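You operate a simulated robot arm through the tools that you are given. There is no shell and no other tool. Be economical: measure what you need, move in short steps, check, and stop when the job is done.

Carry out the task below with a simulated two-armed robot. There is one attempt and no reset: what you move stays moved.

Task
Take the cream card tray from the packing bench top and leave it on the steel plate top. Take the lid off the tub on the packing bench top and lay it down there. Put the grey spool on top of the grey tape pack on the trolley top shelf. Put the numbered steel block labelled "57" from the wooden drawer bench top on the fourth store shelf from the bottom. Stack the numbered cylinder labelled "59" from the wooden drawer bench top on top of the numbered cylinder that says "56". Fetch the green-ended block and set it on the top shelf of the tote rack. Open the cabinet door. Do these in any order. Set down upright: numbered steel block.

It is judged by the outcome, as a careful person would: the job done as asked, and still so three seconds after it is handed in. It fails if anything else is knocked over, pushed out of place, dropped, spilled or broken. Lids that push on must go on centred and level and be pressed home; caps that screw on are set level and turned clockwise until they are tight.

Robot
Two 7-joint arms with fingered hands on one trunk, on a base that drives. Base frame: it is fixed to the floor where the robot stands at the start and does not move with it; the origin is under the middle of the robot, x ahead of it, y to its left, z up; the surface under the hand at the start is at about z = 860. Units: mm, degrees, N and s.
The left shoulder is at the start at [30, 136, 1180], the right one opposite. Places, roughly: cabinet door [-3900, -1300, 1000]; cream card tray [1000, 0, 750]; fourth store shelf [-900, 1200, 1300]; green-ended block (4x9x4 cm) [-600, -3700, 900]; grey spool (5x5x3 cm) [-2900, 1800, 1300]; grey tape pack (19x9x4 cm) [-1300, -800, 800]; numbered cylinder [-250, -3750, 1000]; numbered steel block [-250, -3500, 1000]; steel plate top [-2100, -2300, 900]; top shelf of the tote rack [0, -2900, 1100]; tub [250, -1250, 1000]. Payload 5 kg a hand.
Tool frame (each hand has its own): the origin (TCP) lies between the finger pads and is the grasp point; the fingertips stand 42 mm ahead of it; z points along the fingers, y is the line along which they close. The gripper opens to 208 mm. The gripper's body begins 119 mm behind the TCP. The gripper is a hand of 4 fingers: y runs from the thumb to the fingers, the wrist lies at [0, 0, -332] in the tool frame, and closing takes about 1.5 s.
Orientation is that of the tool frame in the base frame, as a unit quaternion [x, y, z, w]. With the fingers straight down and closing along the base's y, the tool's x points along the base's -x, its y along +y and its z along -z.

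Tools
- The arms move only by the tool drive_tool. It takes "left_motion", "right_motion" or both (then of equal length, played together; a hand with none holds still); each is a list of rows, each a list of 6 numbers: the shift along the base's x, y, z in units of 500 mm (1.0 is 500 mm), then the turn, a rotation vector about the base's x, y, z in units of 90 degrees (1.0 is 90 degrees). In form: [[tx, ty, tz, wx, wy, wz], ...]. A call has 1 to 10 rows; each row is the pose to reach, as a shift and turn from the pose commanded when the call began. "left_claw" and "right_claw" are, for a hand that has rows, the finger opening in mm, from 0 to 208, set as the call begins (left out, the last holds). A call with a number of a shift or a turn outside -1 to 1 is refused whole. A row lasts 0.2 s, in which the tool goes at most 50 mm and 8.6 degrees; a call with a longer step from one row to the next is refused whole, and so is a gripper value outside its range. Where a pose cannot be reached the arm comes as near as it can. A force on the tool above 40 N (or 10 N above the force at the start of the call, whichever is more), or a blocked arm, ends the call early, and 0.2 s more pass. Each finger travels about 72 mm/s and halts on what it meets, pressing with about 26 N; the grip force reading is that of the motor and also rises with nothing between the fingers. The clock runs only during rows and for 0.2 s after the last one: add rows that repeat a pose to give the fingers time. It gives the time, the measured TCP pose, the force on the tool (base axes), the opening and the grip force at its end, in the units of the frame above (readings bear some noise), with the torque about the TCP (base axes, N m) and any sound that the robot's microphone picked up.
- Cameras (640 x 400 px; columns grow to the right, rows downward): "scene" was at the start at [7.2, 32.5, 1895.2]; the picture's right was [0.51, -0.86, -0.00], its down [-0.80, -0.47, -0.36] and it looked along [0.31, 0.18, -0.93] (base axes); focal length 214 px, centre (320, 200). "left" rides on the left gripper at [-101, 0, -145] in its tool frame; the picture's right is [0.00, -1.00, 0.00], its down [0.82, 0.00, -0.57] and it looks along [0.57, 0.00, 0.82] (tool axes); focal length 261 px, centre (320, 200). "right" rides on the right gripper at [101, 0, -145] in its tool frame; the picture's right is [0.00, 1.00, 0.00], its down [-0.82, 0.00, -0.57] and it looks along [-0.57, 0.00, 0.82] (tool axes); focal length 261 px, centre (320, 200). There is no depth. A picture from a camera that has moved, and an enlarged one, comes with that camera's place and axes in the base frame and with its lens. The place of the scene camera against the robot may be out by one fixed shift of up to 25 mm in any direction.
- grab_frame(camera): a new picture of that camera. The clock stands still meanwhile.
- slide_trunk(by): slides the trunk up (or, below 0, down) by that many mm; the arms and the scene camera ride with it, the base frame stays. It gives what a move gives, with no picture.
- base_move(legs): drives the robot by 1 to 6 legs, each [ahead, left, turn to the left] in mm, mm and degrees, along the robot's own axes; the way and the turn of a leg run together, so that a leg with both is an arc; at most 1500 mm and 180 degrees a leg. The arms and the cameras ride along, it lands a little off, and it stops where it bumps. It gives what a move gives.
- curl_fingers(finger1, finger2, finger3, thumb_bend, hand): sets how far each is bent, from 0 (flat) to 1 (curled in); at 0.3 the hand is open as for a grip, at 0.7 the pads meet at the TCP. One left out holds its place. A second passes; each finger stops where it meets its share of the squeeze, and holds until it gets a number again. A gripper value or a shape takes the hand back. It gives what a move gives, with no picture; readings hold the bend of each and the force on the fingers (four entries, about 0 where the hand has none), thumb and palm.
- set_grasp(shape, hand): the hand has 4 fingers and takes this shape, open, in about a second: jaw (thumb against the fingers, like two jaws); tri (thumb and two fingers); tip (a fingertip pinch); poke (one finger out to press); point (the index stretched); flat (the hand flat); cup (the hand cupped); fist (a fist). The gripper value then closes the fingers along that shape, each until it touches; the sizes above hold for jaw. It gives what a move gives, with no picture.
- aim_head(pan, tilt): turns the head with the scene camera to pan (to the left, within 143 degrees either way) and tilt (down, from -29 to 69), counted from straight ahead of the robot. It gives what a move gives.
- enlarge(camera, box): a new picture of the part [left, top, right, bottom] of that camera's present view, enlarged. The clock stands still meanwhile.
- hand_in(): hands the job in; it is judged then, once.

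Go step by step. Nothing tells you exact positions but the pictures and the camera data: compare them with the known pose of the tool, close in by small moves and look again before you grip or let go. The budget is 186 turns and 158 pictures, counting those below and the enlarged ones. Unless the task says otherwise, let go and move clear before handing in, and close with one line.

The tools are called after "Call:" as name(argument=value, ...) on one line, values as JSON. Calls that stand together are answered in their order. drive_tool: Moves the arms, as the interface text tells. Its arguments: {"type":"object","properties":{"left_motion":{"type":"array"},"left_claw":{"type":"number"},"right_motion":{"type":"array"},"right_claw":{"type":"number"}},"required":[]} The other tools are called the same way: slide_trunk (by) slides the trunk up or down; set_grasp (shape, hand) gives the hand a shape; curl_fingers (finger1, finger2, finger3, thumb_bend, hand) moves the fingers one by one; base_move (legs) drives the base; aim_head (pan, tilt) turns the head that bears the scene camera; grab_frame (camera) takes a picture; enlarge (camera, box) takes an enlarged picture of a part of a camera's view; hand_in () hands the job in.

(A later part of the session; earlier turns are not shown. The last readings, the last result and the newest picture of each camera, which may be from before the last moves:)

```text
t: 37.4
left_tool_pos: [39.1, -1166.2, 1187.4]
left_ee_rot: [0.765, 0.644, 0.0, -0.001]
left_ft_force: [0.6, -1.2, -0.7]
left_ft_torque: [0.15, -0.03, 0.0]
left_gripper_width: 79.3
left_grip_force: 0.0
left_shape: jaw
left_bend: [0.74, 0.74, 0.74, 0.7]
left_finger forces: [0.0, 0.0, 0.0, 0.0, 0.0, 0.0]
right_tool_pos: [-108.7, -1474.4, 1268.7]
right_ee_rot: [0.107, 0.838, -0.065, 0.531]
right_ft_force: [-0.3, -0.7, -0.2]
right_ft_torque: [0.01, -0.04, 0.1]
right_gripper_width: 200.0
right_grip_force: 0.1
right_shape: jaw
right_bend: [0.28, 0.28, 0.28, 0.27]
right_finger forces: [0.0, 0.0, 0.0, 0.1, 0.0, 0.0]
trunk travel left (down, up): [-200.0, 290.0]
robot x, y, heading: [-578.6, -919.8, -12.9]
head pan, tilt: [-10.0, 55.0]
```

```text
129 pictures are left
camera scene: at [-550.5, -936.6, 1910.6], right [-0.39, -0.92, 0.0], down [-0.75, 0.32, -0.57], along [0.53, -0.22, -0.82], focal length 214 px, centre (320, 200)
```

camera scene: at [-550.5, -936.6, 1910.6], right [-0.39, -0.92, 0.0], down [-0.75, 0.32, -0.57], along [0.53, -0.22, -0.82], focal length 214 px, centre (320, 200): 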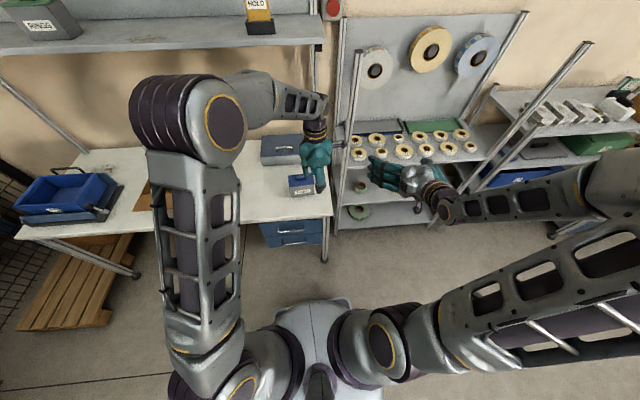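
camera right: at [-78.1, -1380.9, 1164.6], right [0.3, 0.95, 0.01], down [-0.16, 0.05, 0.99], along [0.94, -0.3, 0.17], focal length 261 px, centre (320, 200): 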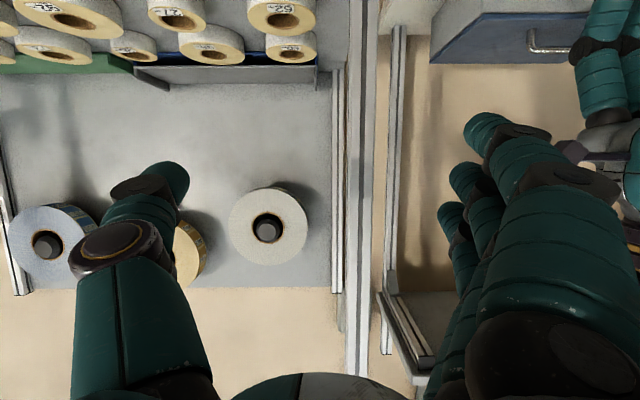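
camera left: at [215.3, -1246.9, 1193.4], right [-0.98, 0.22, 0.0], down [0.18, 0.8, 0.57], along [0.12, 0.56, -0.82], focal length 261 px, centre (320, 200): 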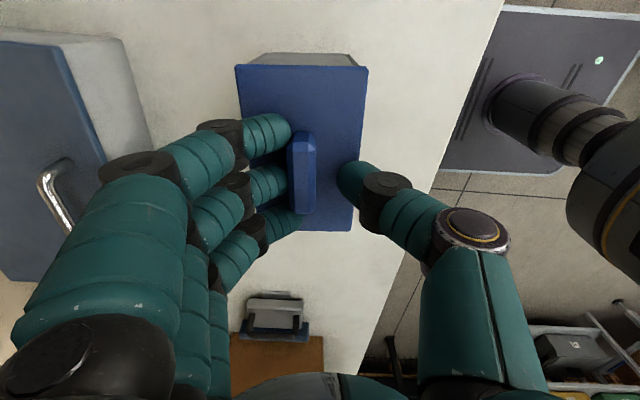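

Robot is well placed. Now move the left hand above the tub, and the right hand in front.

Call:
drive_tool(left_motion=[[0.06, 0.006, 0, 0, 0, 0], [0.12, 0.012, 0, 0, 0, 0], [0.19, 0.018, 0, 0, 0, 0], [0.26, 0.025, 0, 0, 0, 0], [0.33, 0.031, 0, 0, 0, 0], [0.378, 0.036, 0, 0, 0, 0], [0.378, 0.036, 0, 0, 0, 0], [0.378, 0.036, 0, 0, 0, 0]], right_motion=[[0.015, 0.044, -0.054, 0, 0, 0], [0.03, 0.088, -0.108, 0, 0, 0], [0.045, 0.132, -0.162, 0, 0, 0], [0.06, 0.176, -0.216, 0, 0, 0], [0.075, 0.22, -0.27, 0, 0, 0], [0.09, 0.265, -0.324, 0, 0, 0], [0.105, 0.31, -0.38, 0.006, 0.027, 0], [0.118, 0.354, -0.436, 0.0124, 0.054, 0]])

Call:
grab_frame(camera="scene")

Call:
grab_frame(camera="right")

```text
t: 39.2
left_tool_pos: [228.0, -1146.4, 1188.0]
left_ee_rot: [0.764, 0.645, 0.0, -0.001]
left_ft_force: [1.4, -0.1, -0.7]
left_ft_torque: [-0.1, 0.16, 0.0]
left_gripper_width: 79.7
left_grip_force: 0.1
left_shape: jaw
left_bend: [0.74, 0.74, 0.74, 0.7]
left_finger forces: [0.0, 0.1, 0.0, 0.0, 0.0, 0.0]
right_tool_pos: [-20.1, -1309.0, 1035.8]
right_ee_rot: [0.108, 0.861, -0.062, 0.493]
right_ft_force: [0.5, 0.4, -0.1]
right_ft_torque: [-0.02, 0.03, -0.08]
right_gripper_width: 200.3
right_grip_force: 0.1
right_shape: jaw
right_bend: [0.28, 0.28, 0.28, 0.27]
right_finger forces: [0.0, 0.0, 0.1, 0.0, 0.1, 0.0]
right hand out of reach, approached as far as the arm can: row 1, 2, 3, 4, 5, 6, 7, 8
trunk travel left (down, up): [-200.0, 290.0]
robot x, y, heading: [-577.5, -918.7, -13.0]
head pan, tilt: [-10.0, 55.0]
```

```text
128 pictures are left
camera scene: at [-548.6, -933.9, 1910.5], right [-0.39, -0.92, 0.0], down [-0.76, 0.32, -0.57], along [0.53, -0.22, -0.82], focal length 214 px, centre (320, 200)
```

scene: 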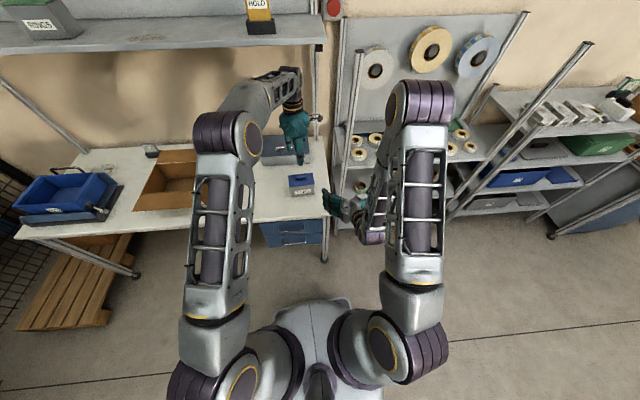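

```text
127 pictures are left
camera right: at [-190.1, -1263.9, 1023.6], right [0.25, 0.97, 0.0], down [-0.08, 0.02, 1.0], along [0.97, -0.25, 0.08], focal length 261 px, centre (320, 200)
```

right: 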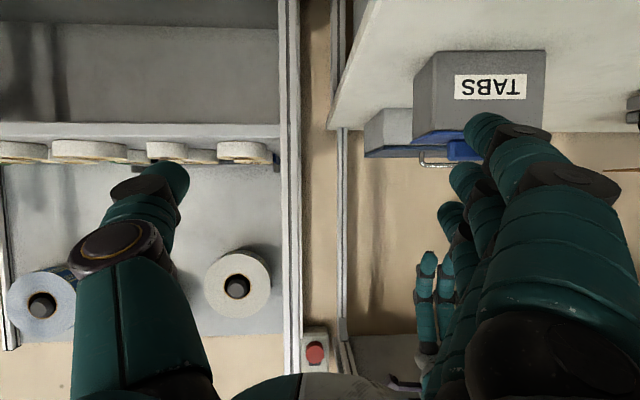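

Tub front face is about 813 mm ahead of me, 43 mm right. Move the right hand to just in front of it, low.

Call:
drive_tool(right_motion=[[0.04, 0.045, -0.03, 0, 0, 0], [0.09, 0.1, -0.06, 0, 0, 0], [0.15, 0.16, -0.1, 0, 0, 0], [0.2, 0.23, -0.14, 0, 0, 0], [0.26, 0.3, -0.18, 0, 0, 0], [0.319, 0.364, -0.206, 0, 0, 0], [0.319, 0.364, -0.206, 0, 0, 0]])

Call:
grab_frame(camera="right")

Call:
grab_frame(camera="left")

```text
refused: row 5 steps farther than a row can; nothing moved
```

```text
126 pictures are left
camera right: at [-190.1, -1263.9, 1023.6], right [0.25, 0.97, 0.0], down [-0.08, 0.02, 1.0], along [0.97, -0.25, 0.08], focal length 261 px, centre (320, 200)
```

right: 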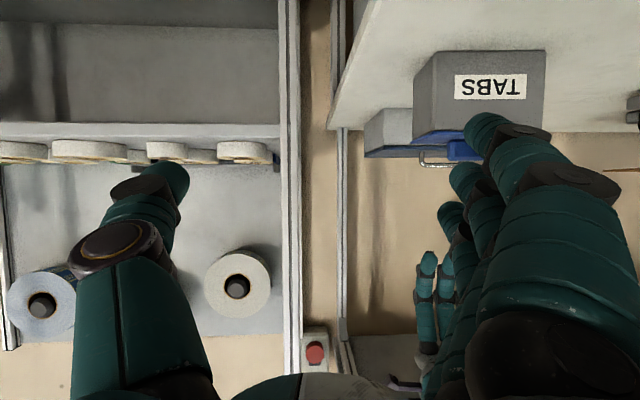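

```text
125 pictures are left
camera left: at [211.5, -1247.0, 1331.5], right [-0.99, 0.17, 0.0], down [0.14, 0.81, 0.57], along [0.09, 0.56, -0.82], focal length 261 px, centre (320, 200)
```

left: 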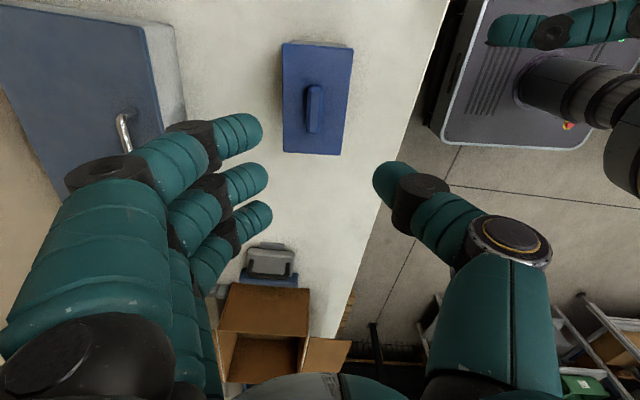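

Same move with even steps.

Call:
drive_tool(right_motion=[[0.053, 0.061, -0.034, 0, 0, 0], [0.106, 0.121, -0.068, 0, 0, 0], [0.16, 0.182, -0.103, 0, 0, 0], [0.213, 0.243, -0.137, 0, 0, 0], [0.266, 0.303, -0.172, 0, 0, 0], [0.319, 0.364, -0.206, 0, 0, 0], [0.319, 0.364, -0.206, 0, 0, 0]])

Call:
grab_frame(camera="right")

Call:
grab_frame(camera="scene")

```text
t: 40.8
left_tool_pos: [235.7, -1128.3, 1186.8]
left_ee_rot: [0.756, 0.654, -0.001, -0.001]
left_ft_force: [-1.2, -0.7, -1.0]
left_ft_torque: [0.08, -0.1, 0.02]
left_gripper_width: 79.8
left_grip_force: 0.1
left_shape: jaw
left_bend: [0.74, 0.74, 0.74, 0.7]
left_finger forces: [0.0, 0.0, 0.0, 0.0, 0.1, 0.0]
right_tool_pos: [139.7, -1147.5, 937.7]
right_ee_rot: [0.125, 0.858, -0.066, 0.494]
right_ft_force: [-0.9, -0.5, -0.3]
right_ft_torque: [0.03, 0.0, 0.02]
right_gripper_width: 200.1
right_grip_force: 0.0
right_shape: jaw
right_bend: [0.28, 0.28, 0.28, 0.27]
right_finger forces: [0.1, 0.0, 0.0, 0.0, 0.1, 0.0]
trunk travel left (down, up): [-200.0, 290.0]
robot x, y, heading: [-573.7, -919.8, -12.7]
head pan, tilt: [-10.0, 55.0]
```

```text
124 pictures are left
camera right: at [-28.9, -1098.3, 924.8], right [0.28, 0.96, 0.01], down [-0.08, 0.01, 1.0], along [0.96, -0.28, 0.08], focal length 261 px, centre (320, 200)
```

right: 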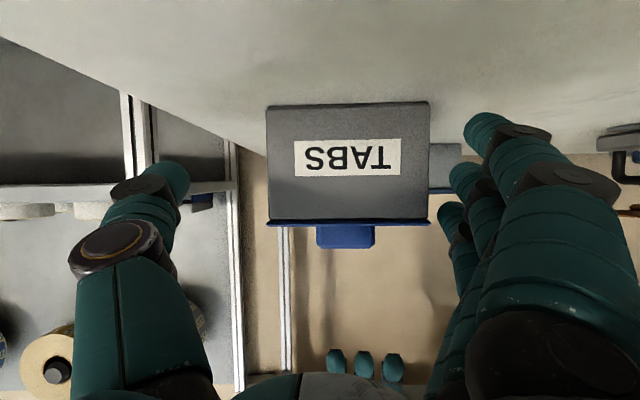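

```text
123 pictures are left
camera scene: at [-552.2, -936.4, 1910.7], right [-0.39, -0.92, 0.0], down [-0.75, 0.32, -0.57], along [0.53, -0.22, -0.82], focal length 214 px, centre (320, 200)
```

scene: 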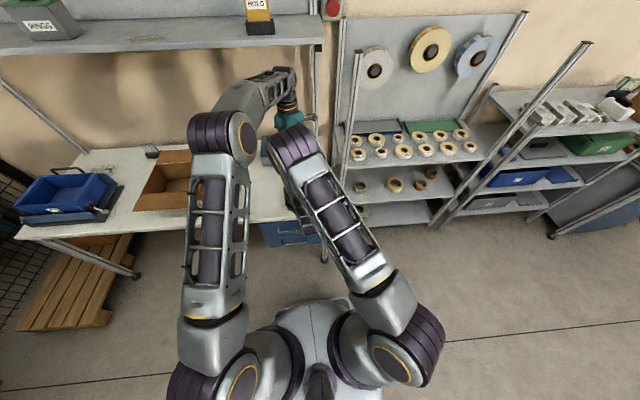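

The tub fits between the thumb and fingers. Advance around it.

Call:
drive_tool(right_motion=[[0.02, 0.0, -0.012, 0, 0, 0.02], [0.06, -0.003, -0.012, 0, 0, 0.035], [0.1, -0.005, -0.012, 0, 0, 0.035], [0.14, -0.008, -0.012, 0, 0, 0.035], [0.18, -0.01, -0.012, 0, 0, 0.035], [0.18, -0.01, -0.012, 0, 0, 0.035]])

Call:
grab_frame(camera="right")

Call:
grab_frame(camera="left")

```text
t: 42.4
left_tool_pos: [245.6, -1109.1, 1179.5]
left_ee_rot: [0.749, 0.663, -0.002, -0.005]
left_ft_force: [1.1, 0.8, 0.7]
left_ft_torque: [-0.03, 0.03, 0.01]
left_gripper_width: 79.9
left_grip_force: 0.2
left_shape: jaw
left_bend: [0.74, 0.74, 0.74, 0.7]
left_finger forces: [0.0, 0.0, 0.0, 0.0, 0.0, 0.0]
right_tool_pos: [229.1, -1162.3, 930.5]
right_ee_rot: [0.105, 0.861, -0.054, 0.495]
right_ft_force: [0.0, 0.2, 0.1]
right_ft_torque: [0.0, 0.0, -0.05]
right_gripper_width: 200.2
right_grip_force: 0.2
right_shape: jaw
right_bend: [0.28, 0.28, 0.28, 0.27]
right_finger forces: [0.0, 0.0, 0.1, 0.0, 0.0, 0.1]
trunk travel left (down, up): [-200.0, 290.0]
robot x, y, heading: [-577.2, -917.1, -13.1]
head pan, tilt: [-10.0, 55.0]
stopped in row 6 (right hand): the arm was blocked; the commanded pose is now the measured one
```

```text
122 pictures are left
camera right: at [58.4, -1119.6, 918.4], right [0.24, 0.97, 0.02], down [-0.08, 0.0, 1.0], along [0.97, -0.24, 0.08], focal length 261 px, centre (320, 200)
```

right: 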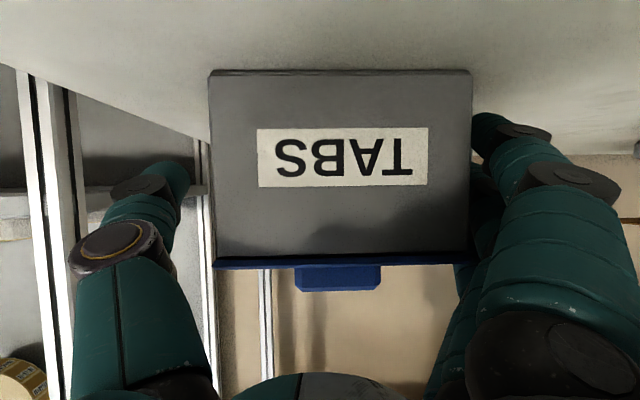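

```text
121 pictures are left
camera left: at [235.7, -1209.9, 1323.2], right [-0.99, 0.12, 0.01], down [0.1, 0.81, 0.57], along [0.06, 0.57, -0.82], focal length 261 px, centre (320, 200)
```

left: 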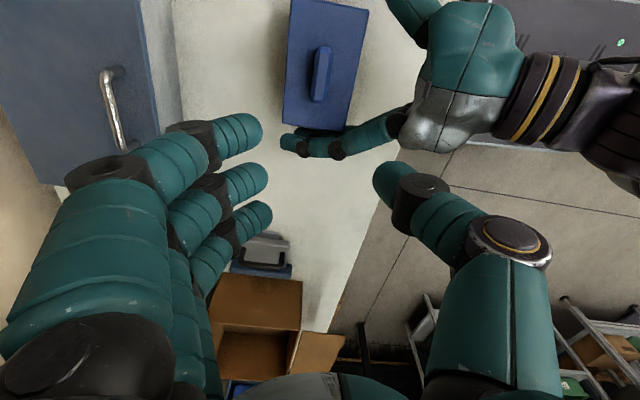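

Close the right hand on the tub body.

Call:
drive_tool(right_motion=[[0, 0, 0, 0, 0, 0], [0, 0, 0, 0, 0, 0], [0, 0, 0, 0, 0, 0], [0, 0, 0, 0, 0, 0], [0, 0, 0, 0, 0, 0], [0, 0, 0, 0, 0, 0], [0, 0, 0, 0, 0, 0]], right_claw=100)

Call:
grab_frame(camera="right")

Call:
grab_frame(camera="left")

```text
t: 44.0
left_tool_pos: [245.0, -1110.0, 1179.8]
left_ee_rot: [0.749, 0.663, -0.003, -0.005]
left_ft_force: [-0.1, 1.3, -0.1]
left_ft_torque: [-0.05, 0.02, 0.01]
left_gripper_width: 79.6
left_grip_force: 0.0
left_shape: jaw
left_bend: [0.74, 0.74, 0.74, 0.7]
left_finger forces: [0.1, 0.1, 0.1, 0.0, 0.0, 0.0]
right_tool_pos: [229.7, -1161.2, 931.1]
right_ee_rot: [0.105, 0.861, -0.053, 0.495]
right_ft_force: [-0.6, 0.0, 0.7]
right_ft_torque: [0.03, 0.04, -0.01]
right_gripper_width: 135.2
right_grip_force: 26.2
right_shape: jaw
right_bend: [0.3, 0.31, 0.31, 0.63]
right_finger forces: [7.5, 7.7, 7.8, 0.0, 22.9, 0.1]
trunk travel left (down, up): [-200.0, 290.0]
robot x, y, heading: [-578.1, -914.6, -13.2]
head pan, tilt: [-10.0, 55.0]
```

```text
120 pictures are left
camera right: at [58.2, -1119.8, 918.5], right [0.24, 0.97, 0.02], down [-0.08, 0.0, 1.0], along [0.97, -0.24, 0.08], focal length 261 px, centre (320, 200)
```

right: 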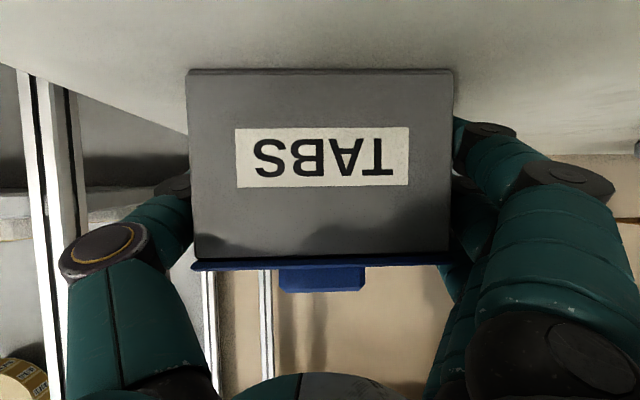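

```text
119 pictures are left
camera left: at [234.9, -1210.6, 1323.0], right [-0.99, 0.12, 0.01], down [0.1, 0.81, 0.57], along [0.06, 0.57, -0.82], focal length 261 px, centre (320, 200)
```

left: 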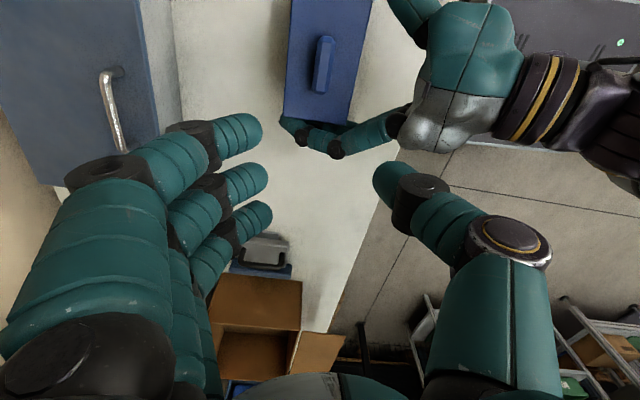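

Tub is held firmly. Bring the left hand over the knob (about (233,-1164)) and check how it tracks.

Call:
drive_tool(left_motion=[[0.002, -0.01, -0.03, 0, 0, 0], [0.005, -0.02, -0.06, 0, 0, 0], [0.01, -0.036, -0.12, 0, 0, 0], [0.01, -0.036, -0.18, 0, 0, 0], [0.01, -0.036, -0.22, 0, 0, 0], [0.01, -0.036, -0.22, 0, 0, 0]])

Call:
grab_frame(camera="left")

Call:
aim_head(pan=0, tilt=55)

Call:
grab_frame(camera="scene")

```text
t: 45.4
left_tool_pos: [255.3, -1115.2, 1072.7]
left_ee_rot: [0.744, 0.669, -0.003, -0.003]
left_ft_force: [-0.2, 1.2, 0.8]
left_ft_torque: [-0.02, 0.01, 0.03]
left_gripper_width: 79.5
left_grip_force: 0.0
left_shape: jaw
left_bend: [0.74, 0.74, 0.74, 0.7]
left_finger forces: [0.1, 0.0, 0.0, 0.0, 0.1, 0.0]
right_tool_pos: [227.5, -1175.8, 930.7]
right_ee_rot: [0.112, 0.86, -0.057, 0.494]
right_ft_force: [-3.7, -1.6, 20.1]
right_ft_torque: [-0.21, -0.39, -0.13]
right_gripper_width: 134.9
right_grip_force: 26.0
right_shape: jaw
right_bend: [0.3, 0.3, 0.3, 0.63]
right_finger forces: [8.0, 8.0, 8.1, 0.0, 27.1, 0.0]
trunk travel left (down, up): [-200.0, 290.0]
robot x, y, heading: [-577.9, -918.1, -13.0]
head pan, tilt: [-10.0, 55.0]
```

```text
118 pictures are left
camera left: at [246.2, -1217.4, 1217.2], right [-0.99, 0.1, 0.01], down [0.09, 0.82, 0.57], along [0.05, 0.57, -0.82], focal length 261 px, centre (320, 200)
```

left: 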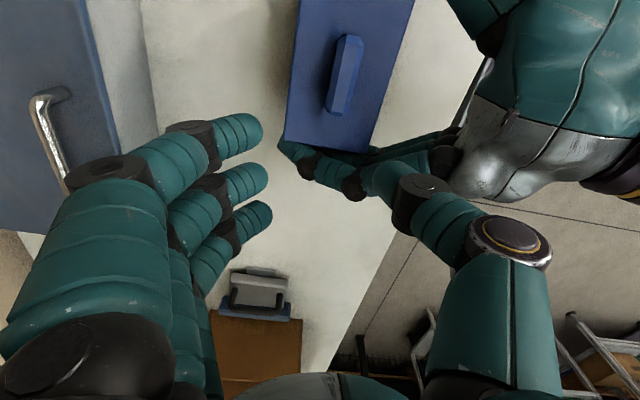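

```text
t: 46.2
left_tool_pos: [255.4, -1115.0, 1073.1]
left_ee_rot: [0.743, 0.669, -0.003, -0.003]
left_ft_force: [-0.5, 0.4, -0.3]
left_ft_torque: [0.03, 0.01, -0.04]
left_gripper_width: 79.5
left_grip_force: 0.2
left_shape: jaw
left_bend: [0.74, 0.74, 0.74, 0.7]
left_finger forces: [0.1, 0.0, 0.0, 0.0, 0.0, 0.0]
right_tool_pos: [226.6, -1174.9, 930.2]
right_ee_rot: [0.113, 0.861, -0.058, 0.493]
right_ft_force: [-4.4, -3.6, 20.4]
right_ft_torque: [-0.14, -0.41, -0.2]
right_gripper_width: 134.8
right_grip_force: 25.4
right_shape: jaw
right_bend: [0.3, 0.3, 0.3, 0.63]
right_finger forces: [7.8, 7.8, 7.9, 0.1, 27.8, 0.0]
trunk travel left (down, up): [-200.0, 290.0]
robot x, y, heading: [-581.5, -915.0, -12.9]
head pan, tilt: [0.0, 55.0]
```

```text
117 pictures are left
camera scene: at [-549.1, -922.4, 1910.7], right [-0.22, -0.97, 0.0], down [-0.8, 0.18, -0.57], along [0.56, -0.13, -0.82], focal length 214 px, centre (320, 200)
```

scene: 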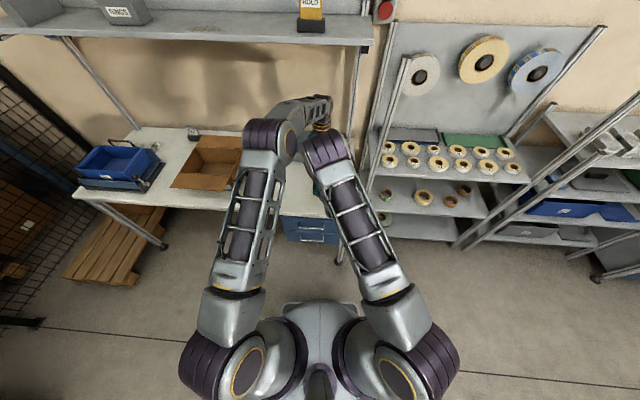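

The elbows are touching. Since the right hand holds the tub securely, I'll clear the left arm, lift the tub slightly and yaw it so the right arm comes from my right.

Call:
drive_tool(left_motion=[[0.02, 0.06, 0.06, 0, 0, 0], [0.03, 0.12, 0.12, 0, 0, 0], [0.05, 0.18, 0.18, 0, 0, 0], [0.06, 0.24, 0.24, 0, 0, 0], [0.06, 0.26, 0.24, 0, 0, 0]])

Call:
drive_tool(right_motion=[[0, 0, 0.03, 0, 0, 0], [0, 0, 0.06, 0, 0, 0.03], [0, 0, 0.1, 0, 0, 0.1], [0, 0, 0.1, 0, 0, 0.17], [0, 0, 0.1, 0, 0, 0.24], [0, 0, 0.1, 0, 0, 0.31], [0, 0, 0.1, 0, 0, 0.37], [0, 0, 0.1, 0, 0, 0.37]])

Call:
grab_frame(camera="scene")

Call:
grab_frame(camera="right")

```text
t: 47.4
left_tool_pos: [280.1, -998.6, 1189.2]
left_ee_rot: [0.748, 0.663, -0.003, -0.005]
left_ft_force: [0.5, -0.7, 0.3]
left_ft_torque: [0.01, 0.01, 0.01]
left_gripper_width: 79.3
left_grip_force: 0.1
left_shape: jaw
left_bend: [0.74, 0.74, 0.74, 0.7]
left_finger forces: [0.0, 0.0, 0.0, 0.0, 0.0, 0.0]
right_tool_pos: [228.9, -1160.1, 931.3]
right_ee_rot: [0.105, 0.862, -0.054, 0.494]
right_ft_force: [-0.8, -0.4, 1.0]
right_ft_torque: [0.03, -0.03, 0.0]
right_gripper_width: 134.5
right_grip_force: 26.1
right_shape: jaw
right_bend: [0.3, 0.3, 0.3, 0.63]
right_finger forces: [8.6, 8.5, 8.3, 0.0, 25.6, 0.1]
trunk travel left (down, up): [-200.0, 290.0]
robot x, y, heading: [-576.4, -917.3, -13.0]
head pan, tilt: [0.0, 55.0]
```

```text
t: 49.2
left_tool_pos: [280.4, -996.6, 1189.7]
left_ee_rot: [0.748, 0.663, -0.003, -0.006]
left_ft_force: [0.3, 1.1, 0.2]
left_ft_torque: [-0.08, 0.0, -0.01]
left_gripper_width: 79.7
left_grip_force: 0.0
left_shape: jaw
left_bend: [0.74, 0.74, 0.74, 0.7]
left_finger forces: [0.1, 0.0, 0.0, 0.0, 0.1, 0.0]
right_tool_pos: [228.3, -1159.8, 982.1]
right_ee_rot: [-0.147, 0.855, 0.091, 0.489]
right_ft_force: [-0.4, 0.4, -1.5]
right_ft_torque: [-0.03, 0.01, -0.01]
right_gripper_width: 134.8
right_grip_force: 26.0
right_shape: jaw
right_bend: [0.3, 0.3, 0.3, 0.63]
right_finger forces: [8.4, 8.2, 8.3, 0.0, 25.2, 0.0]
trunk travel left (down, up): [-200.0, 290.0]
robot x, y, heading: [-577.0, -918.4, -12.6]
head pan, tilt: [0.0, 55.0]
```

```text
116 pictures are left
camera scene: at [-546.9, -921.8, 1910.6], right [-0.22, -0.97, 0.0], down [-0.8, 0.18, -0.57], along [0.56, -0.13, -0.82], focal length 214 px, centre (320, 200)
```

scene: 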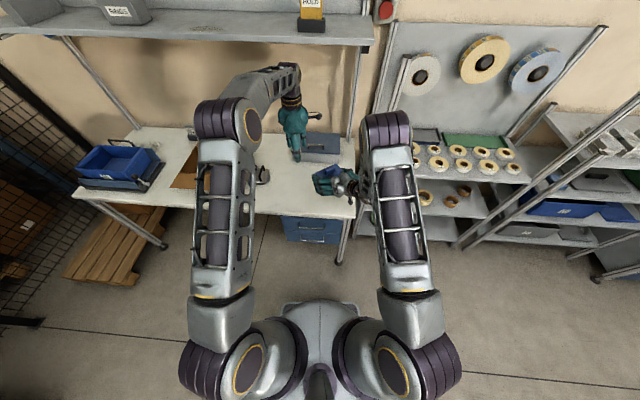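

```text
115 pictures are left
camera right: at [63.4, -1219.3, 969.0], right [-0.34, 0.94, 0.02], down [-0.07, -0.04, 1.0], along [0.94, 0.34, 0.08], focal length 261 px, centre (320, 200)
```

right: 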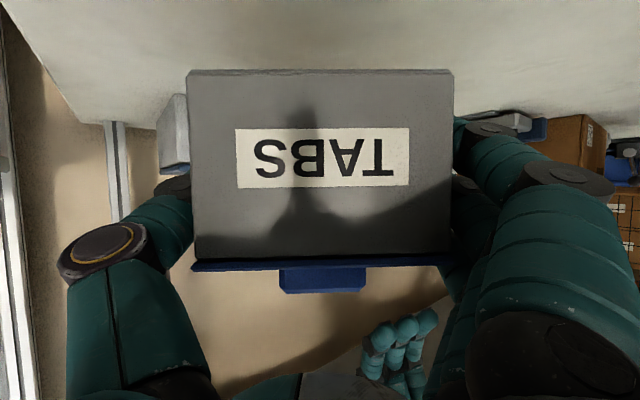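

Excellent: arms are apart and the tub is held level. Bring the left hand over the knob, turned to match.

Call:
drive_tool(left_motion=[[-0.023, -0.065, 0, 0, 0, 0.06], [-0.047, -0.13, 0, 0, 0, 0.12], [-0.07, -0.195, -0.03, 0, 0, 0.18], [-0.094, -0.26, -0.06, 0, 0, 0.24], [-0.118, -0.326, -0.12, 0, 0, 0.3], [-0.118, -0.326, -0.12, 0, 0, 0.3]], left_claw=70)

Call:
grab_frame(camera="left")

```text
t: 50.6
left_tool_pos: [220.9, -1159.0, 1131.2]
left_ee_rot: [0.573, 0.82, -0.004, -0.004]
left_ft_force: [-0.6, 1.0, 0.0]
left_ft_torque: [-0.06, -0.01, 0.02]
left_gripper_width: 70.5
left_grip_force: 0.1
left_shape: jaw
left_bend: [0.74, 0.74, 0.74, 0.7]
left_finger forces: [0.0, 0.0, 0.1, 0.1, 0.0, 0.0]
right_tool_pos: [228.1, -1159.5, 981.6]
right_ee_rot: [-0.146, 0.855, 0.09, 0.489]
right_ft_force: [-0.3, 1.1, -0.7]
right_ft_torque: [-0.05, 0.04, -0.08]
right_gripper_width: 134.5
right_grip_force: 25.7
right_shape: jaw
right_bend: [0.3, 0.3, 0.3, 0.63]
right_finger forces: [8.4, 8.3, 8.4, 0.0, 25.2, 0.0]
trunk travel left (down, up): [-200.0, 290.0]
robot x, y, heading: [-575.4, -916.2, -12.8]
head pan, tilt: [0.0, 55.0]
```

```text
114 pictures are left
camera left: at [256.8, -1254.5, 1274.7], right [-0.94, -0.35, 0.01], down [-0.28, 0.77, 0.57], along [-0.21, 0.53, -0.82], focal length 261 px, centre (320, 200)
```

left: 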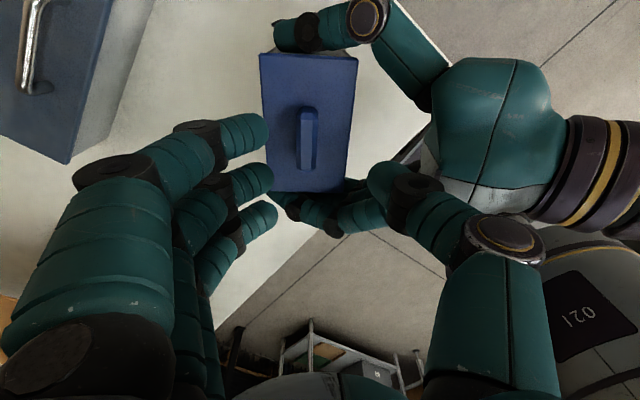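

Aligned over the knob. Lower to the lid and close.

Call:
drive_tool(left_motion=[[0, 0, -0.05, 0, 0, 0], [0, 0, -0.09, 0, 0, 0], [0, 0, -0.12, 0, 0, 0], [0, 0, -0.135, 0, 0, 0], [0, 0, -0.141, 0, 0, 0], [0, 0, -0.141, 0, 0, 0]], left_claw=62)

Call:
drive_tool(left_motion=[[0, 0, 0, 0, 0, 0], [0, 0, 0, 0, 0, 0], [0, 0, 0, 0, 0, 0], [0, 0, 0, 0, 0, 0], [0, 0, 0, 0, 0, 0]], left_claw=0)

Call:
grab_frame(camera="left")

```text
t: 51.7
left_tool_pos: [225.5, -1159.4, 1065.5]
left_ee_rot: [0.572, 0.82, -0.003, 0.0]
left_ft_force: [2.8, 2.1, 2.6]
left_ft_torque: [-0.11, 0.29, -0.04]
left_gripper_width: 61.9
left_grip_force: 0.1
left_shape: jaw
left_bend: [0.74, 0.74, 0.74, 0.7]
left_finger forces: [0.0, 0.1, 0.0, 0.0, 0.0, 0.0]
right_tool_pos: [225.0, -1163.6, 975.8]
right_ee_rot: [-0.145, 0.858, 0.091, 0.484]
right_ft_force: [-2.9, -1.9, -5.8]
right_ft_torque: [0.26, -0.56, 0.06]
right_gripper_width: 134.8
right_grip_force: 26.3
right_shape: jaw
right_bend: [0.3, 0.3, 0.3, 0.63]
right_finger forces: [8.5, 8.3, 8.4, 0.0, 25.2, 0.0]
trunk travel left (down, up): [-200.0, 290.0]
robot x, y, heading: [-578.1, -919.4, -12.8]
head pan, tilt: [0.0, 55.0]
stopped in row 5 (right hand): the force on the tool passed its limit at 42 N (the readings are from after the stop); the commanded pose is now the measured one
```

```text
t: 52.9
left_tool_pos: [224.6, -1159.0, 1064.2]
left_ee_rot: [0.572, 0.82, -0.002, 0.0]
left_ft_force: [7.0, 3.8, 3.4]
left_ft_torque: [-0.02, -0.39, 0.31]
left_gripper_width: 14.0
left_grip_force: 25.9
left_shape: jaw
left_bend: [0.7, 0.69, 0.7, 0.71]
left_finger forces: [12.0, 11.7, 4.7, 0.0, 18.0, 0.0]
right_tool_pos: [226.6, -1162.5, 977.1]
right_ee_rot: [-0.144, 0.858, 0.089, 0.485]
right_ft_force: [-7.6, -3.5, -5.7]
right_ft_torque: [0.31, -0.3, -0.25]
right_gripper_width: 134.8
right_grip_force: 25.9
right_shape: jaw
right_bend: [0.31, 0.3, 0.3, 0.63]
right_finger forces: [8.3, 8.1, 8.7, 0.0, 25.9, 0.0]
trunk travel left (down, up): [-200.0, 290.0]
robot x, y, heading: [-574.5, -915.3, -12.9]
head pan, tilt: [0.0, 55.0]
heard: snap
```

```text
113 pictures are left
camera left: at [260.2, -1254.4, 1209.3], right [-0.94, -0.35, 0.01], down [-0.28, 0.77, 0.57], along [-0.2, 0.53, -0.82], focal length 261 px, centre (320, 200)
```

left: 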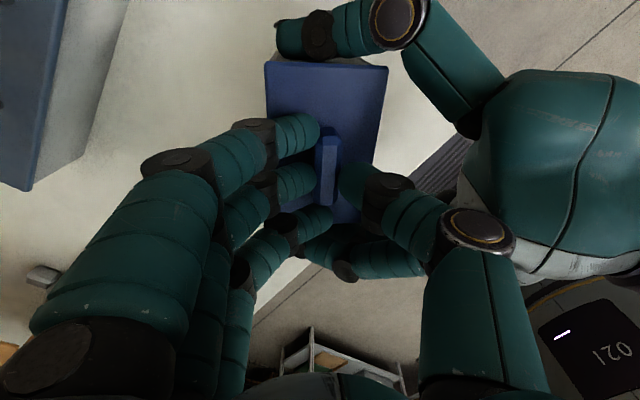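

Now the knob is truly pinched (14 mm). Lift the lid slowly while the right hand holds the tub.

Call:
drive_tool(left_motion=[[0, 0, 0.01, 0, 0, 0], [0, 0, 0.02, 0, 0, 0], [0, 0, 0.04, 0, 0, 0], [0, 0, 0.07, 0, 0, 0], [0, 0, 0.1, 0, 0, 0], [0, 0, 0.14, 0, 0, 0]])

Call:
grab_frame(camera="left")

Call:
grab_frame(camera="right")

```text
t: 54.3
left_tool_pos: [224.6, -1159.4, 1135.7]
left_ee_rot: [0.572, 0.82, -0.002, -0.001]
left_ft_force: [0.1, 0.3, -1.6]
left_ft_torque: [-0.03, -0.03, -0.02]
left_gripper_width: 12.2
left_grip_force: 26.1
left_shape: jaw
left_bend: [0.7, 0.69, 0.7, 0.71]
left_finger forces: [7.7, 10.6, 1.3, 0.1, 18.1, 0.1]
right_tool_pos: [226.0, -1163.7, 977.8]
right_ee_rot: [-0.145, 0.858, 0.089, 0.485]
right_ft_force: [-0.6, 0.1, -0.2]
right_ft_torque: [0.01, 0.01, -0.06]
right_gripper_width: 134.8
right_grip_force: 25.9
right_shape: jaw
right_bend: [0.31, 0.3, 0.3, 0.63]
right_finger forces: [8.3, 8.2, 8.7, 0.1, 25.4, 0.1]
trunk travel left (down, up): [-200.0, 290.0]
robot x, y, heading: [-576.1, -916.4, -12.7]
head pan, tilt: [0.0, 55.0]
```

```text
112 pictures are left
camera left: at [259.9, -1254.2, 1279.8], right [-0.94, -0.35, 0.01], down [-0.28, 0.77, 0.57], along [-0.2, 0.53, -0.82], focal length 261 px, centre (320, 200)
```

left: 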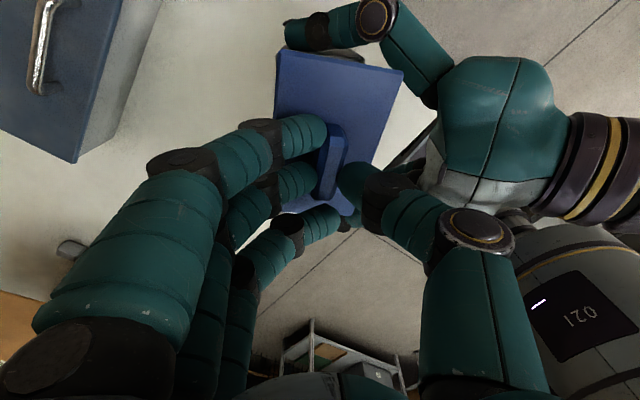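

```text
111 pictures are left
camera right: at [59.0, -1221.7, 965.5], right [-0.33, 0.94, 0.02], down [-0.06, -0.04, 1.0], along [0.94, 0.33, 0.07], focal length 261 px, centre (320, 200)
```

right: 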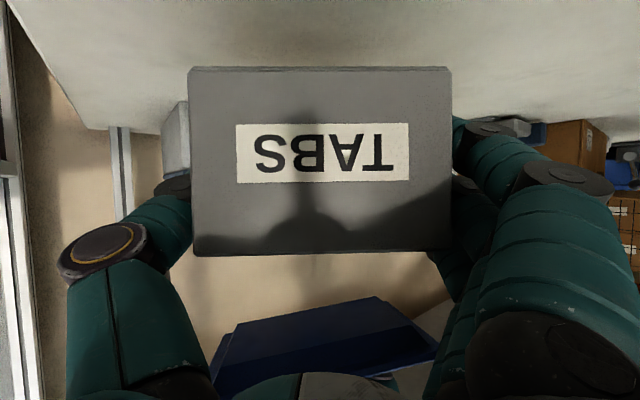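

The lid is off cleanly. Move the lid left clear of the tub, then return the tub to its place.

Call:
drive_tool(left_motion=[[0.01, 0.04, 0.04, 0, 0, 0], [0.02, 0.12, 0.05, 0, 0, 0], [0.04, 0.2, 0.05, 0, 0, 0], [0.06, 0.28, 0.05, 0, 0, -0.04], [0.07, 0.36, 0.05, 0, 0, -0.08], [0.07, 0.4, 0.05, 0, 0, -0.08]])

Call:
drive_tool(right_motion=[[0.004, 0.01, 0, 0, 0, -0.07], [0.008, 0.02, 0, 0, 0, -0.14], [0.01, 0.025, -0.01, 0, 0, -0.21], [0.01, 0.025, -0.03, 0, 0, -0.28], [0.01, 0.025, -0.06, 0, 0, -0.37], [0.01, 0.025, -0.08, 0, 0, -0.37], [0.01, 0.025, -0.088, 0, 0, -0.37], [0.01, 0.025, -0.088, 0, 0, -0.37]])

Call:
grab_frame(camera="right")

Call:
grab_frame(camera="left")

```text
t: 55.7
left_tool_pos: [259.3, -959.8, 1160.7]
left_ee_rot: [0.623, 0.782, -0.004, 0.0]
left_ft_force: [0.2, 0.2, 0.0]
left_ft_torque: [0.02, -0.02, 0.02]
left_gripper_width: 12.2
left_grip_force: 26.0
left_shape: jaw
left_bend: [0.7, 0.69, 0.7, 0.71]
left_finger forces: [7.8, 10.4, 1.4, 0.1, 18.3, 0.0]
right_tool_pos: [225.2, -1163.4, 976.1]
right_ee_rot: [-0.145, 0.858, 0.089, 0.485]
right_ft_force: [0.5, 0.3, -0.5]
right_ft_torque: [-0.03, 0.0, 0.02]
right_gripper_width: 134.8
right_grip_force: 26.0
right_shape: jaw
right_bend: [0.31, 0.3, 0.3, 0.63]
right_finger forces: [8.4, 8.4, 8.7, 0.0, 25.4, 0.0]
trunk travel left (down, up): [-200.0, 290.0]
robot x, y, heading: [-579.0, -914.2, -12.9]
head pan, tilt: [0.0, 55.0]
```

```text
t: 57.5
left_tool_pos: [258.4, -961.5, 1160.2]
left_ee_rot: [0.623, 0.783, -0.004, -0.002]
left_ft_force: [-1.0, -0.4, 1.0]
left_ft_torque: [0.05, 0.03, -0.03]
left_gripper_width: 12.1
left_grip_force: 26.0
left_shape: jaw
left_bend: [0.7, 0.69, 0.7, 0.71]
left_finger forces: [7.7, 10.4, 1.4, 0.0, 18.3, 0.0]
right_tool_pos: [231.3, -1151.6, 933.2]
right_ee_rot: [0.106, 0.864, -0.052, 0.49]
right_ft_force: [0.8, 0.4, 1.9]
right_ft_torque: [-0.08, 0.11, -0.01]
right_gripper_width: 134.6
right_grip_force: 25.9
right_shape: jaw
right_bend: [0.3, 0.3, 0.3, 0.63]
right_finger forces: [8.9, 8.6, 8.5, 0.0, 25.0, 0.0]
trunk travel left (down, up): [-200.0, 290.0]
robot x, y, heading: [-578.8, -918.6, -12.8]
head pan, tilt: [0.0, 55.0]
```

```text
110 pictures are left
camera right: at [59.9, -1108.4, 921.3], right [0.24, 0.97, 0.02], down [-0.07, 0.0, 1.0], along [0.97, -0.24, 0.07], focal length 261 px, centre (320, 200)
```

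right: 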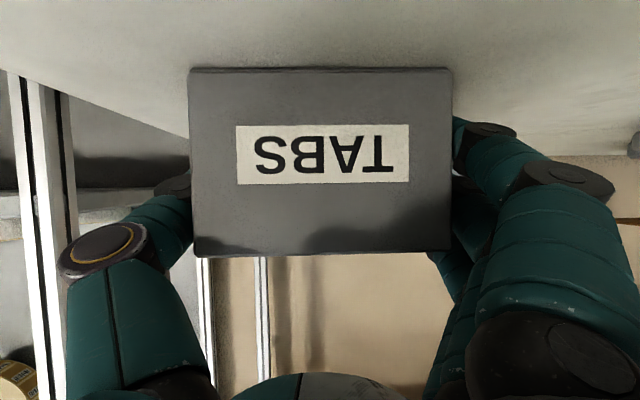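

```text
109 pictures are left
camera left: at [282.6, -1059.1, 1304.4], right [-0.97, -0.23, 0.01], down [-0.18, 0.8, 0.57], along [-0.14, 0.55, -0.82], focal length 261 px, centre (320, 200)
```

left: 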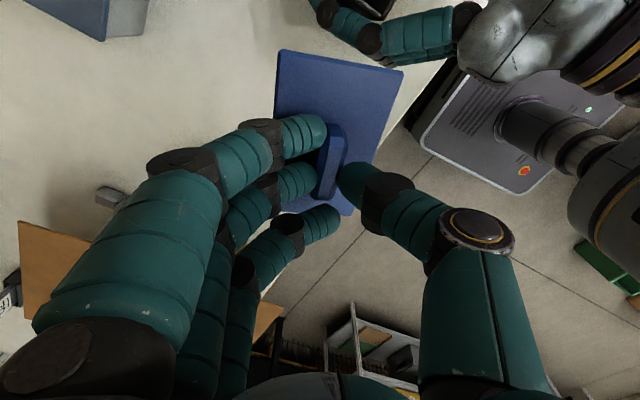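

Set the tub down the last millimetres and open the right hand.

Call:
drive_tool(right_motion=[[0, 0, -0.003, 0, 0, 0], [0, 0, -0.006, 0, 0, 0], [0, 0, -0.006, 0, 0, 0]])

Call:
drive_tool(right_motion=[[0, 0, 0, 0, 0, 0], [0, 0, 0, 0, 0, 0], [0, 0, 0, 0, 0, 0], [0, 0, 0, 0, 0, 0], [-0.04, 0.01, 0, 0, 0, 0], [-0.1, 0.023, 0, 0, 0, 0], [-0.17, 0.04, 0.0, 0, 0, 0], [-0.25, 0.057, 0.02, 0, 0, 0]], right_claw=190)

Call:
grab_frame(camera="right")

Call:
grab_frame(camera="scene")

```text
t: 58.3
left_tool_pos: [259.9, -960.6, 1160.3]
left_ee_rot: [0.624, 0.781, -0.004, -0.001]
left_ft_force: [0.4, 0.1, -1.5]
left_ft_torque: [0.01, -0.04, 0.01]
left_gripper_width: 12.1
left_grip_force: 25.9
left_shape: jaw
left_bend: [0.7, 0.69, 0.7, 0.71]
left_finger forces: [7.7, 10.4, 1.4, 0.0, 18.3, 0.0]
right_tool_pos: [231.6, -1151.2, 931.0]
right_ee_rot: [0.107, 0.862, -0.053, 0.492]
right_ft_force: [3.5, 0.6, 11.2]
right_ft_torque: [-0.1, 0.18, 0.01]
right_gripper_width: 134.4
right_grip_force: 25.9
right_shape: jaw
right_bend: [0.3, 0.3, 0.31, 0.63]
right_finger forces: [8.8, 8.4, 8.5, 0.1, 24.9, 0.1]
trunk travel left (down, up): [-200.0, 290.0]
robot x, y, heading: [-571.3, -915.3, -12.9]
head pan, tilt: [0.0, 55.0]
```

```text
t: 60.1
left_tool_pos: [259.1, -960.5, 1161.0]
left_ee_rot: [0.622, 0.783, -0.003, -0.001]
left_ft_force: [-1.3, 0.5, 0.8]
left_ft_torque: [-0.01, -0.05, -0.04]
left_gripper_width: 12.3
left_grip_force: 26.2
left_shape: jaw
left_bend: [0.7, 0.69, 0.7, 0.71]
left_finger forces: [7.6, 10.6, 1.5, 0.0, 18.3, 0.0]
right_tool_pos: [104.2, -1123.5, 939.8]
right_ee_rot: [0.106, 0.863, -0.053, 0.491]
right_ft_force: [-0.6, -0.6, 1.3]
right_ft_torque: [0.04, 0.03, -0.04]
right_gripper_width: 189.8
right_grip_force: 0.0
right_shape: jaw
right_bend: [0.26, 0.26, 0.26, 0.3]
right_finger forces: [0.0, 0.1, 0.0, 0.0, 0.0, 0.0]
trunk travel left (down, up): [-200.0, 290.0]
robot x, y, heading: [-579.4, -918.0, -12.9]
head pan, tilt: [0.0, 55.0]
```

```text
108 pictures are left
camera right: at [-66.1, -1079.9, 929.0], right [0.24, 0.97, 0.02], down [-0.07, 0.0, 1.0], along [0.97, -0.24, 0.07], focal length 261 px, centre (320, 200)
```

right: 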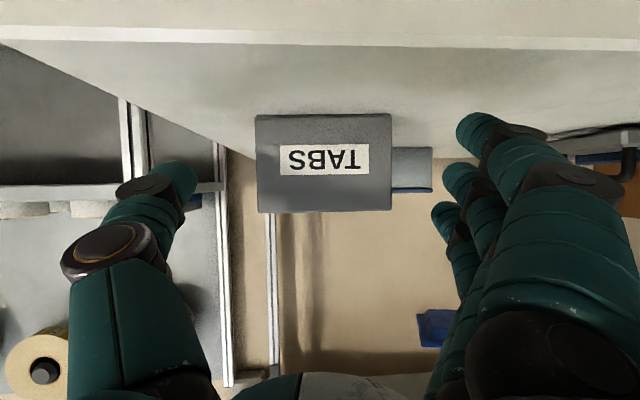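

```text
107 pictures are left
camera scene: at [-548.5, -921.8, 1910.8], right [-0.22, -0.97, 0.0], down [-0.8, 0.18, -0.57], along [0.56, -0.13, -0.82], focal length 214 px, centre (320, 200)
```

scene: 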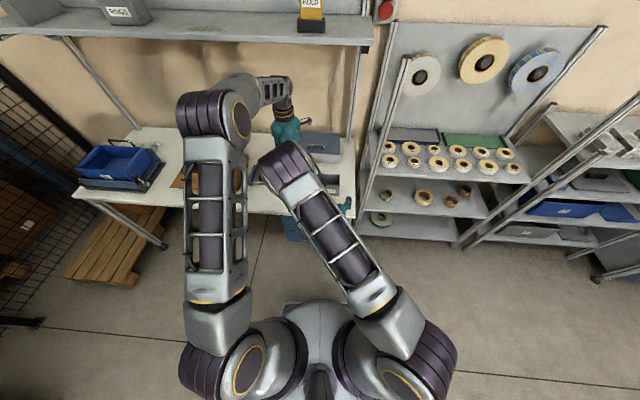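

Tub stands fine on the bench. Withdraw the right hand up and away, then lower the lid.

Call:
drive_tool(right_motion=[[-0.04, 0.009, 0.03, 0.005, 0.02, 0], [-0.08, 0.009, 0.08, 0.015, 0.064, 0], [-0.12, -0.03, 0.13, 0.03, 0.128, 0], [-0.15, -0.09, 0.18, 0.045, 0.2, 0], [-0.18, -0.15, 0.23, 0.065, 0.28, 0], [-0.21, -0.21, 0.28, 0.08, 0.36, 0], [-0.24, -0.27, 0.33, 0.1, 0.44, 0], [-0.26, -0.34, 0.39, 0.115, 0.51, 0], [-0.28, -0.41, 0.45, 0.13, 0.58, 0], [-0.29, -0.48, 0.5, 0.146, 0.639, 0]])

Call:
drive_tool(left_motion=[[0, 0, -0.08, 0, 0, 0], [0, 0, -0.16, 0, 0, 0], [0, 0, -0.24, 0, 0, 0], [0, 0, -0.32, 0, 0, 0], [0, 0, -0.39, 0, 0, 0], [0, 0, -0.42, 0, 0, 0]])

Call:
enlarge(camera="scene", box=[200, 90, 370, 230])

Call:
grab_frame(camera="left")

```text
t: 62.3
left_tool_pos: [259.7, -962.0, 1159.4]
left_ee_rot: [0.623, 0.782, -0.003, -0.001]
left_ft_force: [0.4, -1.6, -1.6]
left_ft_torque: [0.2, -0.02, -0.01]
left_gripper_width: 12.5
left_grip_force: 26.0
left_shape: jaw
left_bend: [0.7, 0.69, 0.7, 0.71]
left_finger forces: [7.6, 10.7, 1.2, 0.0, 18.4, 0.0]
right_tool_pos: [-39.7, -1362.7, 1188.4]
right_ee_rot: [0.121, 0.993, -0.001, -0.001]
right_ft_force: [0.3, -0.1, 0.2]
right_ft_torque: [0.05, 0.06, -0.02]
right_gripper_width: 189.8
right_grip_force: 0.0
right_shape: jaw
right_bend: [0.26, 0.26, 0.26, 0.3]
right_finger forces: [0.1, 0.0, 0.0, 0.0, 0.0, 0.0]
trunk travel left (down, up): [-200.0, 290.0]
robot x, y, heading: [-578.7, -916.7, -13.0]
head pan, tilt: [0.0, 55.0]
```

```text
t: 63.7
left_tool_pos: [261.2, -959.3, 948.8]
left_ee_rot: [0.623, 0.782, -0.004, 0.0]
left_ft_force: [0.2, 0.0, -0.3]
left_ft_torque: [0.05, 0.03, 0.0]
left_gripper_width: 12.3
left_grip_force: 26.5
left_shape: jaw
left_bend: [0.7, 0.69, 0.7, 0.71]
left_finger forces: [7.6, 10.6, 1.3, 0.0, 18.3, 0.0]
right_tool_pos: [-39.8, -1362.5, 1189.5]
right_ee_rot: [0.121, 0.993, -0.003, 0.0]
right_ft_force: [-0.3, -0.2, -0.3]
right_ft_torque: [0.01, 0.02, -0.02]
right_gripper_width: 189.5
right_grip_force: 0.1
right_shape: jaw
right_bend: [0.26, 0.26, 0.26, 0.3]
right_finger forces: [0.1, 0.0, 0.0, 0.0, 0.1, 0.1]
trunk travel left (down, up): [-200.0, 290.0]
robot x, y, heading: [-575.9, -916.0, -12.7]
head pan, tilt: [0.0, 55.0]
```

```text
2.86 times, centred on (285, 160) of scene
camera zoom: at [-546.5, -922.8, 1910.6], right [-0.22, -0.97, 0.0], down [-0.8, 0.18, -0.57], along [0.56, -0.13, -0.82], focal length 613 px, centre (420, 314)
```

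zoom: 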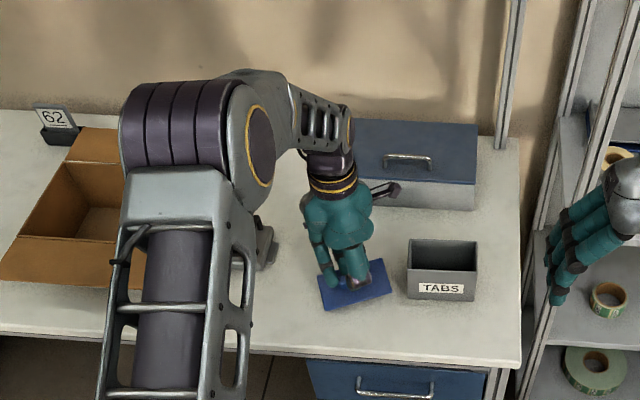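

```text
105 pictures are left
camera left: at [283.4, -1058.4, 1092.8], right [-0.97, -0.23, 0.01], down [-0.18, 0.8, 0.57], along [-0.14, 0.55, -0.82], focal length 261 px, centre (320, 200)
```

left: 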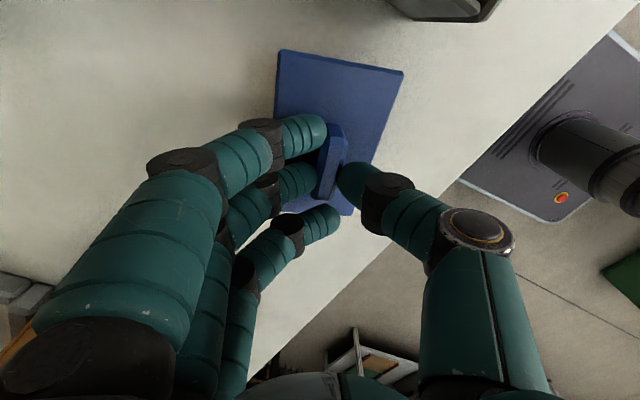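

Lower the lid carefully until it touches.

Call:
drive_tool(left_motion=[[0, 0, -0.012, 0, 0, 0], [0, 0, -0.024, 0, 0, 0], [0, 0, -0.036, 0, 0, 0], [0, 0, -0.044, 0, 0, 0]])

Call:
enlarge(camera="scene", box=[265, 130, 345, 190])

```text
t: 64.7
left_tool_pos: [258.4, -960.5, 931.8]
left_ee_rot: [0.623, 0.782, -0.003, 0.001]
left_ft_force: [-2.6, -1.3, 29.4]
left_ft_torque: [0.15, 0.3, 0.01]
left_gripper_width: 13.8
left_grip_force: 26.1
left_shape: jaw
left_bend: [0.7, 0.69, 0.7, 0.72]
left_finger forces: [7.8, 15.4, 5.6, 0.1, 29.2, 0.0]
right_tool_pos: [-41.0, -1362.9, 1191.2]
right_ee_rot: [0.121, 0.993, -0.003, 0.002]
right_ft_force: [-0.1, 0.0, 0.3]
right_ft_torque: [-0.06, 0.01, 0.0]
right_gripper_width: 190.0
right_grip_force: 0.1
right_shape: jaw
right_bend: [0.26, 0.26, 0.26, 0.3]
right_finger forces: [0.1, 0.0, 0.0, 0.0, 0.0, 0.1]
trunk travel left (down, up): [-200.0, 290.0]
robot x, y, heading: [-574.8, -919.8, -13.1]
head pan, tilt: [0.0, 55.0]
```

```text
6.67 times, centred on (305, 160) of scene
camera zoom: at [-550.2, -922.6, 1911.0], right [-0.22, -0.97, 0.0], down [-0.8, 0.18, -0.57], along [0.56, -0.13, -0.82], focal length 1430 px, centre (420, 467)
```

zoom: 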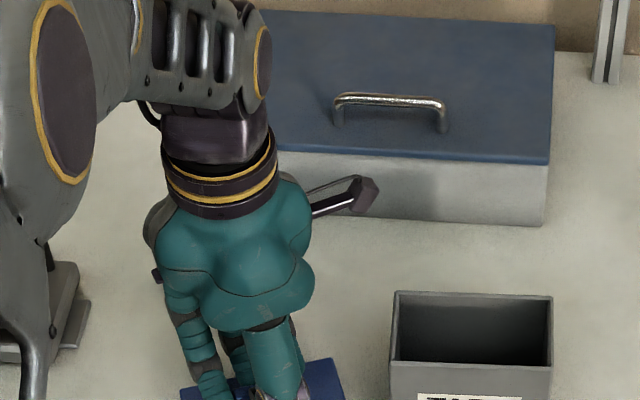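

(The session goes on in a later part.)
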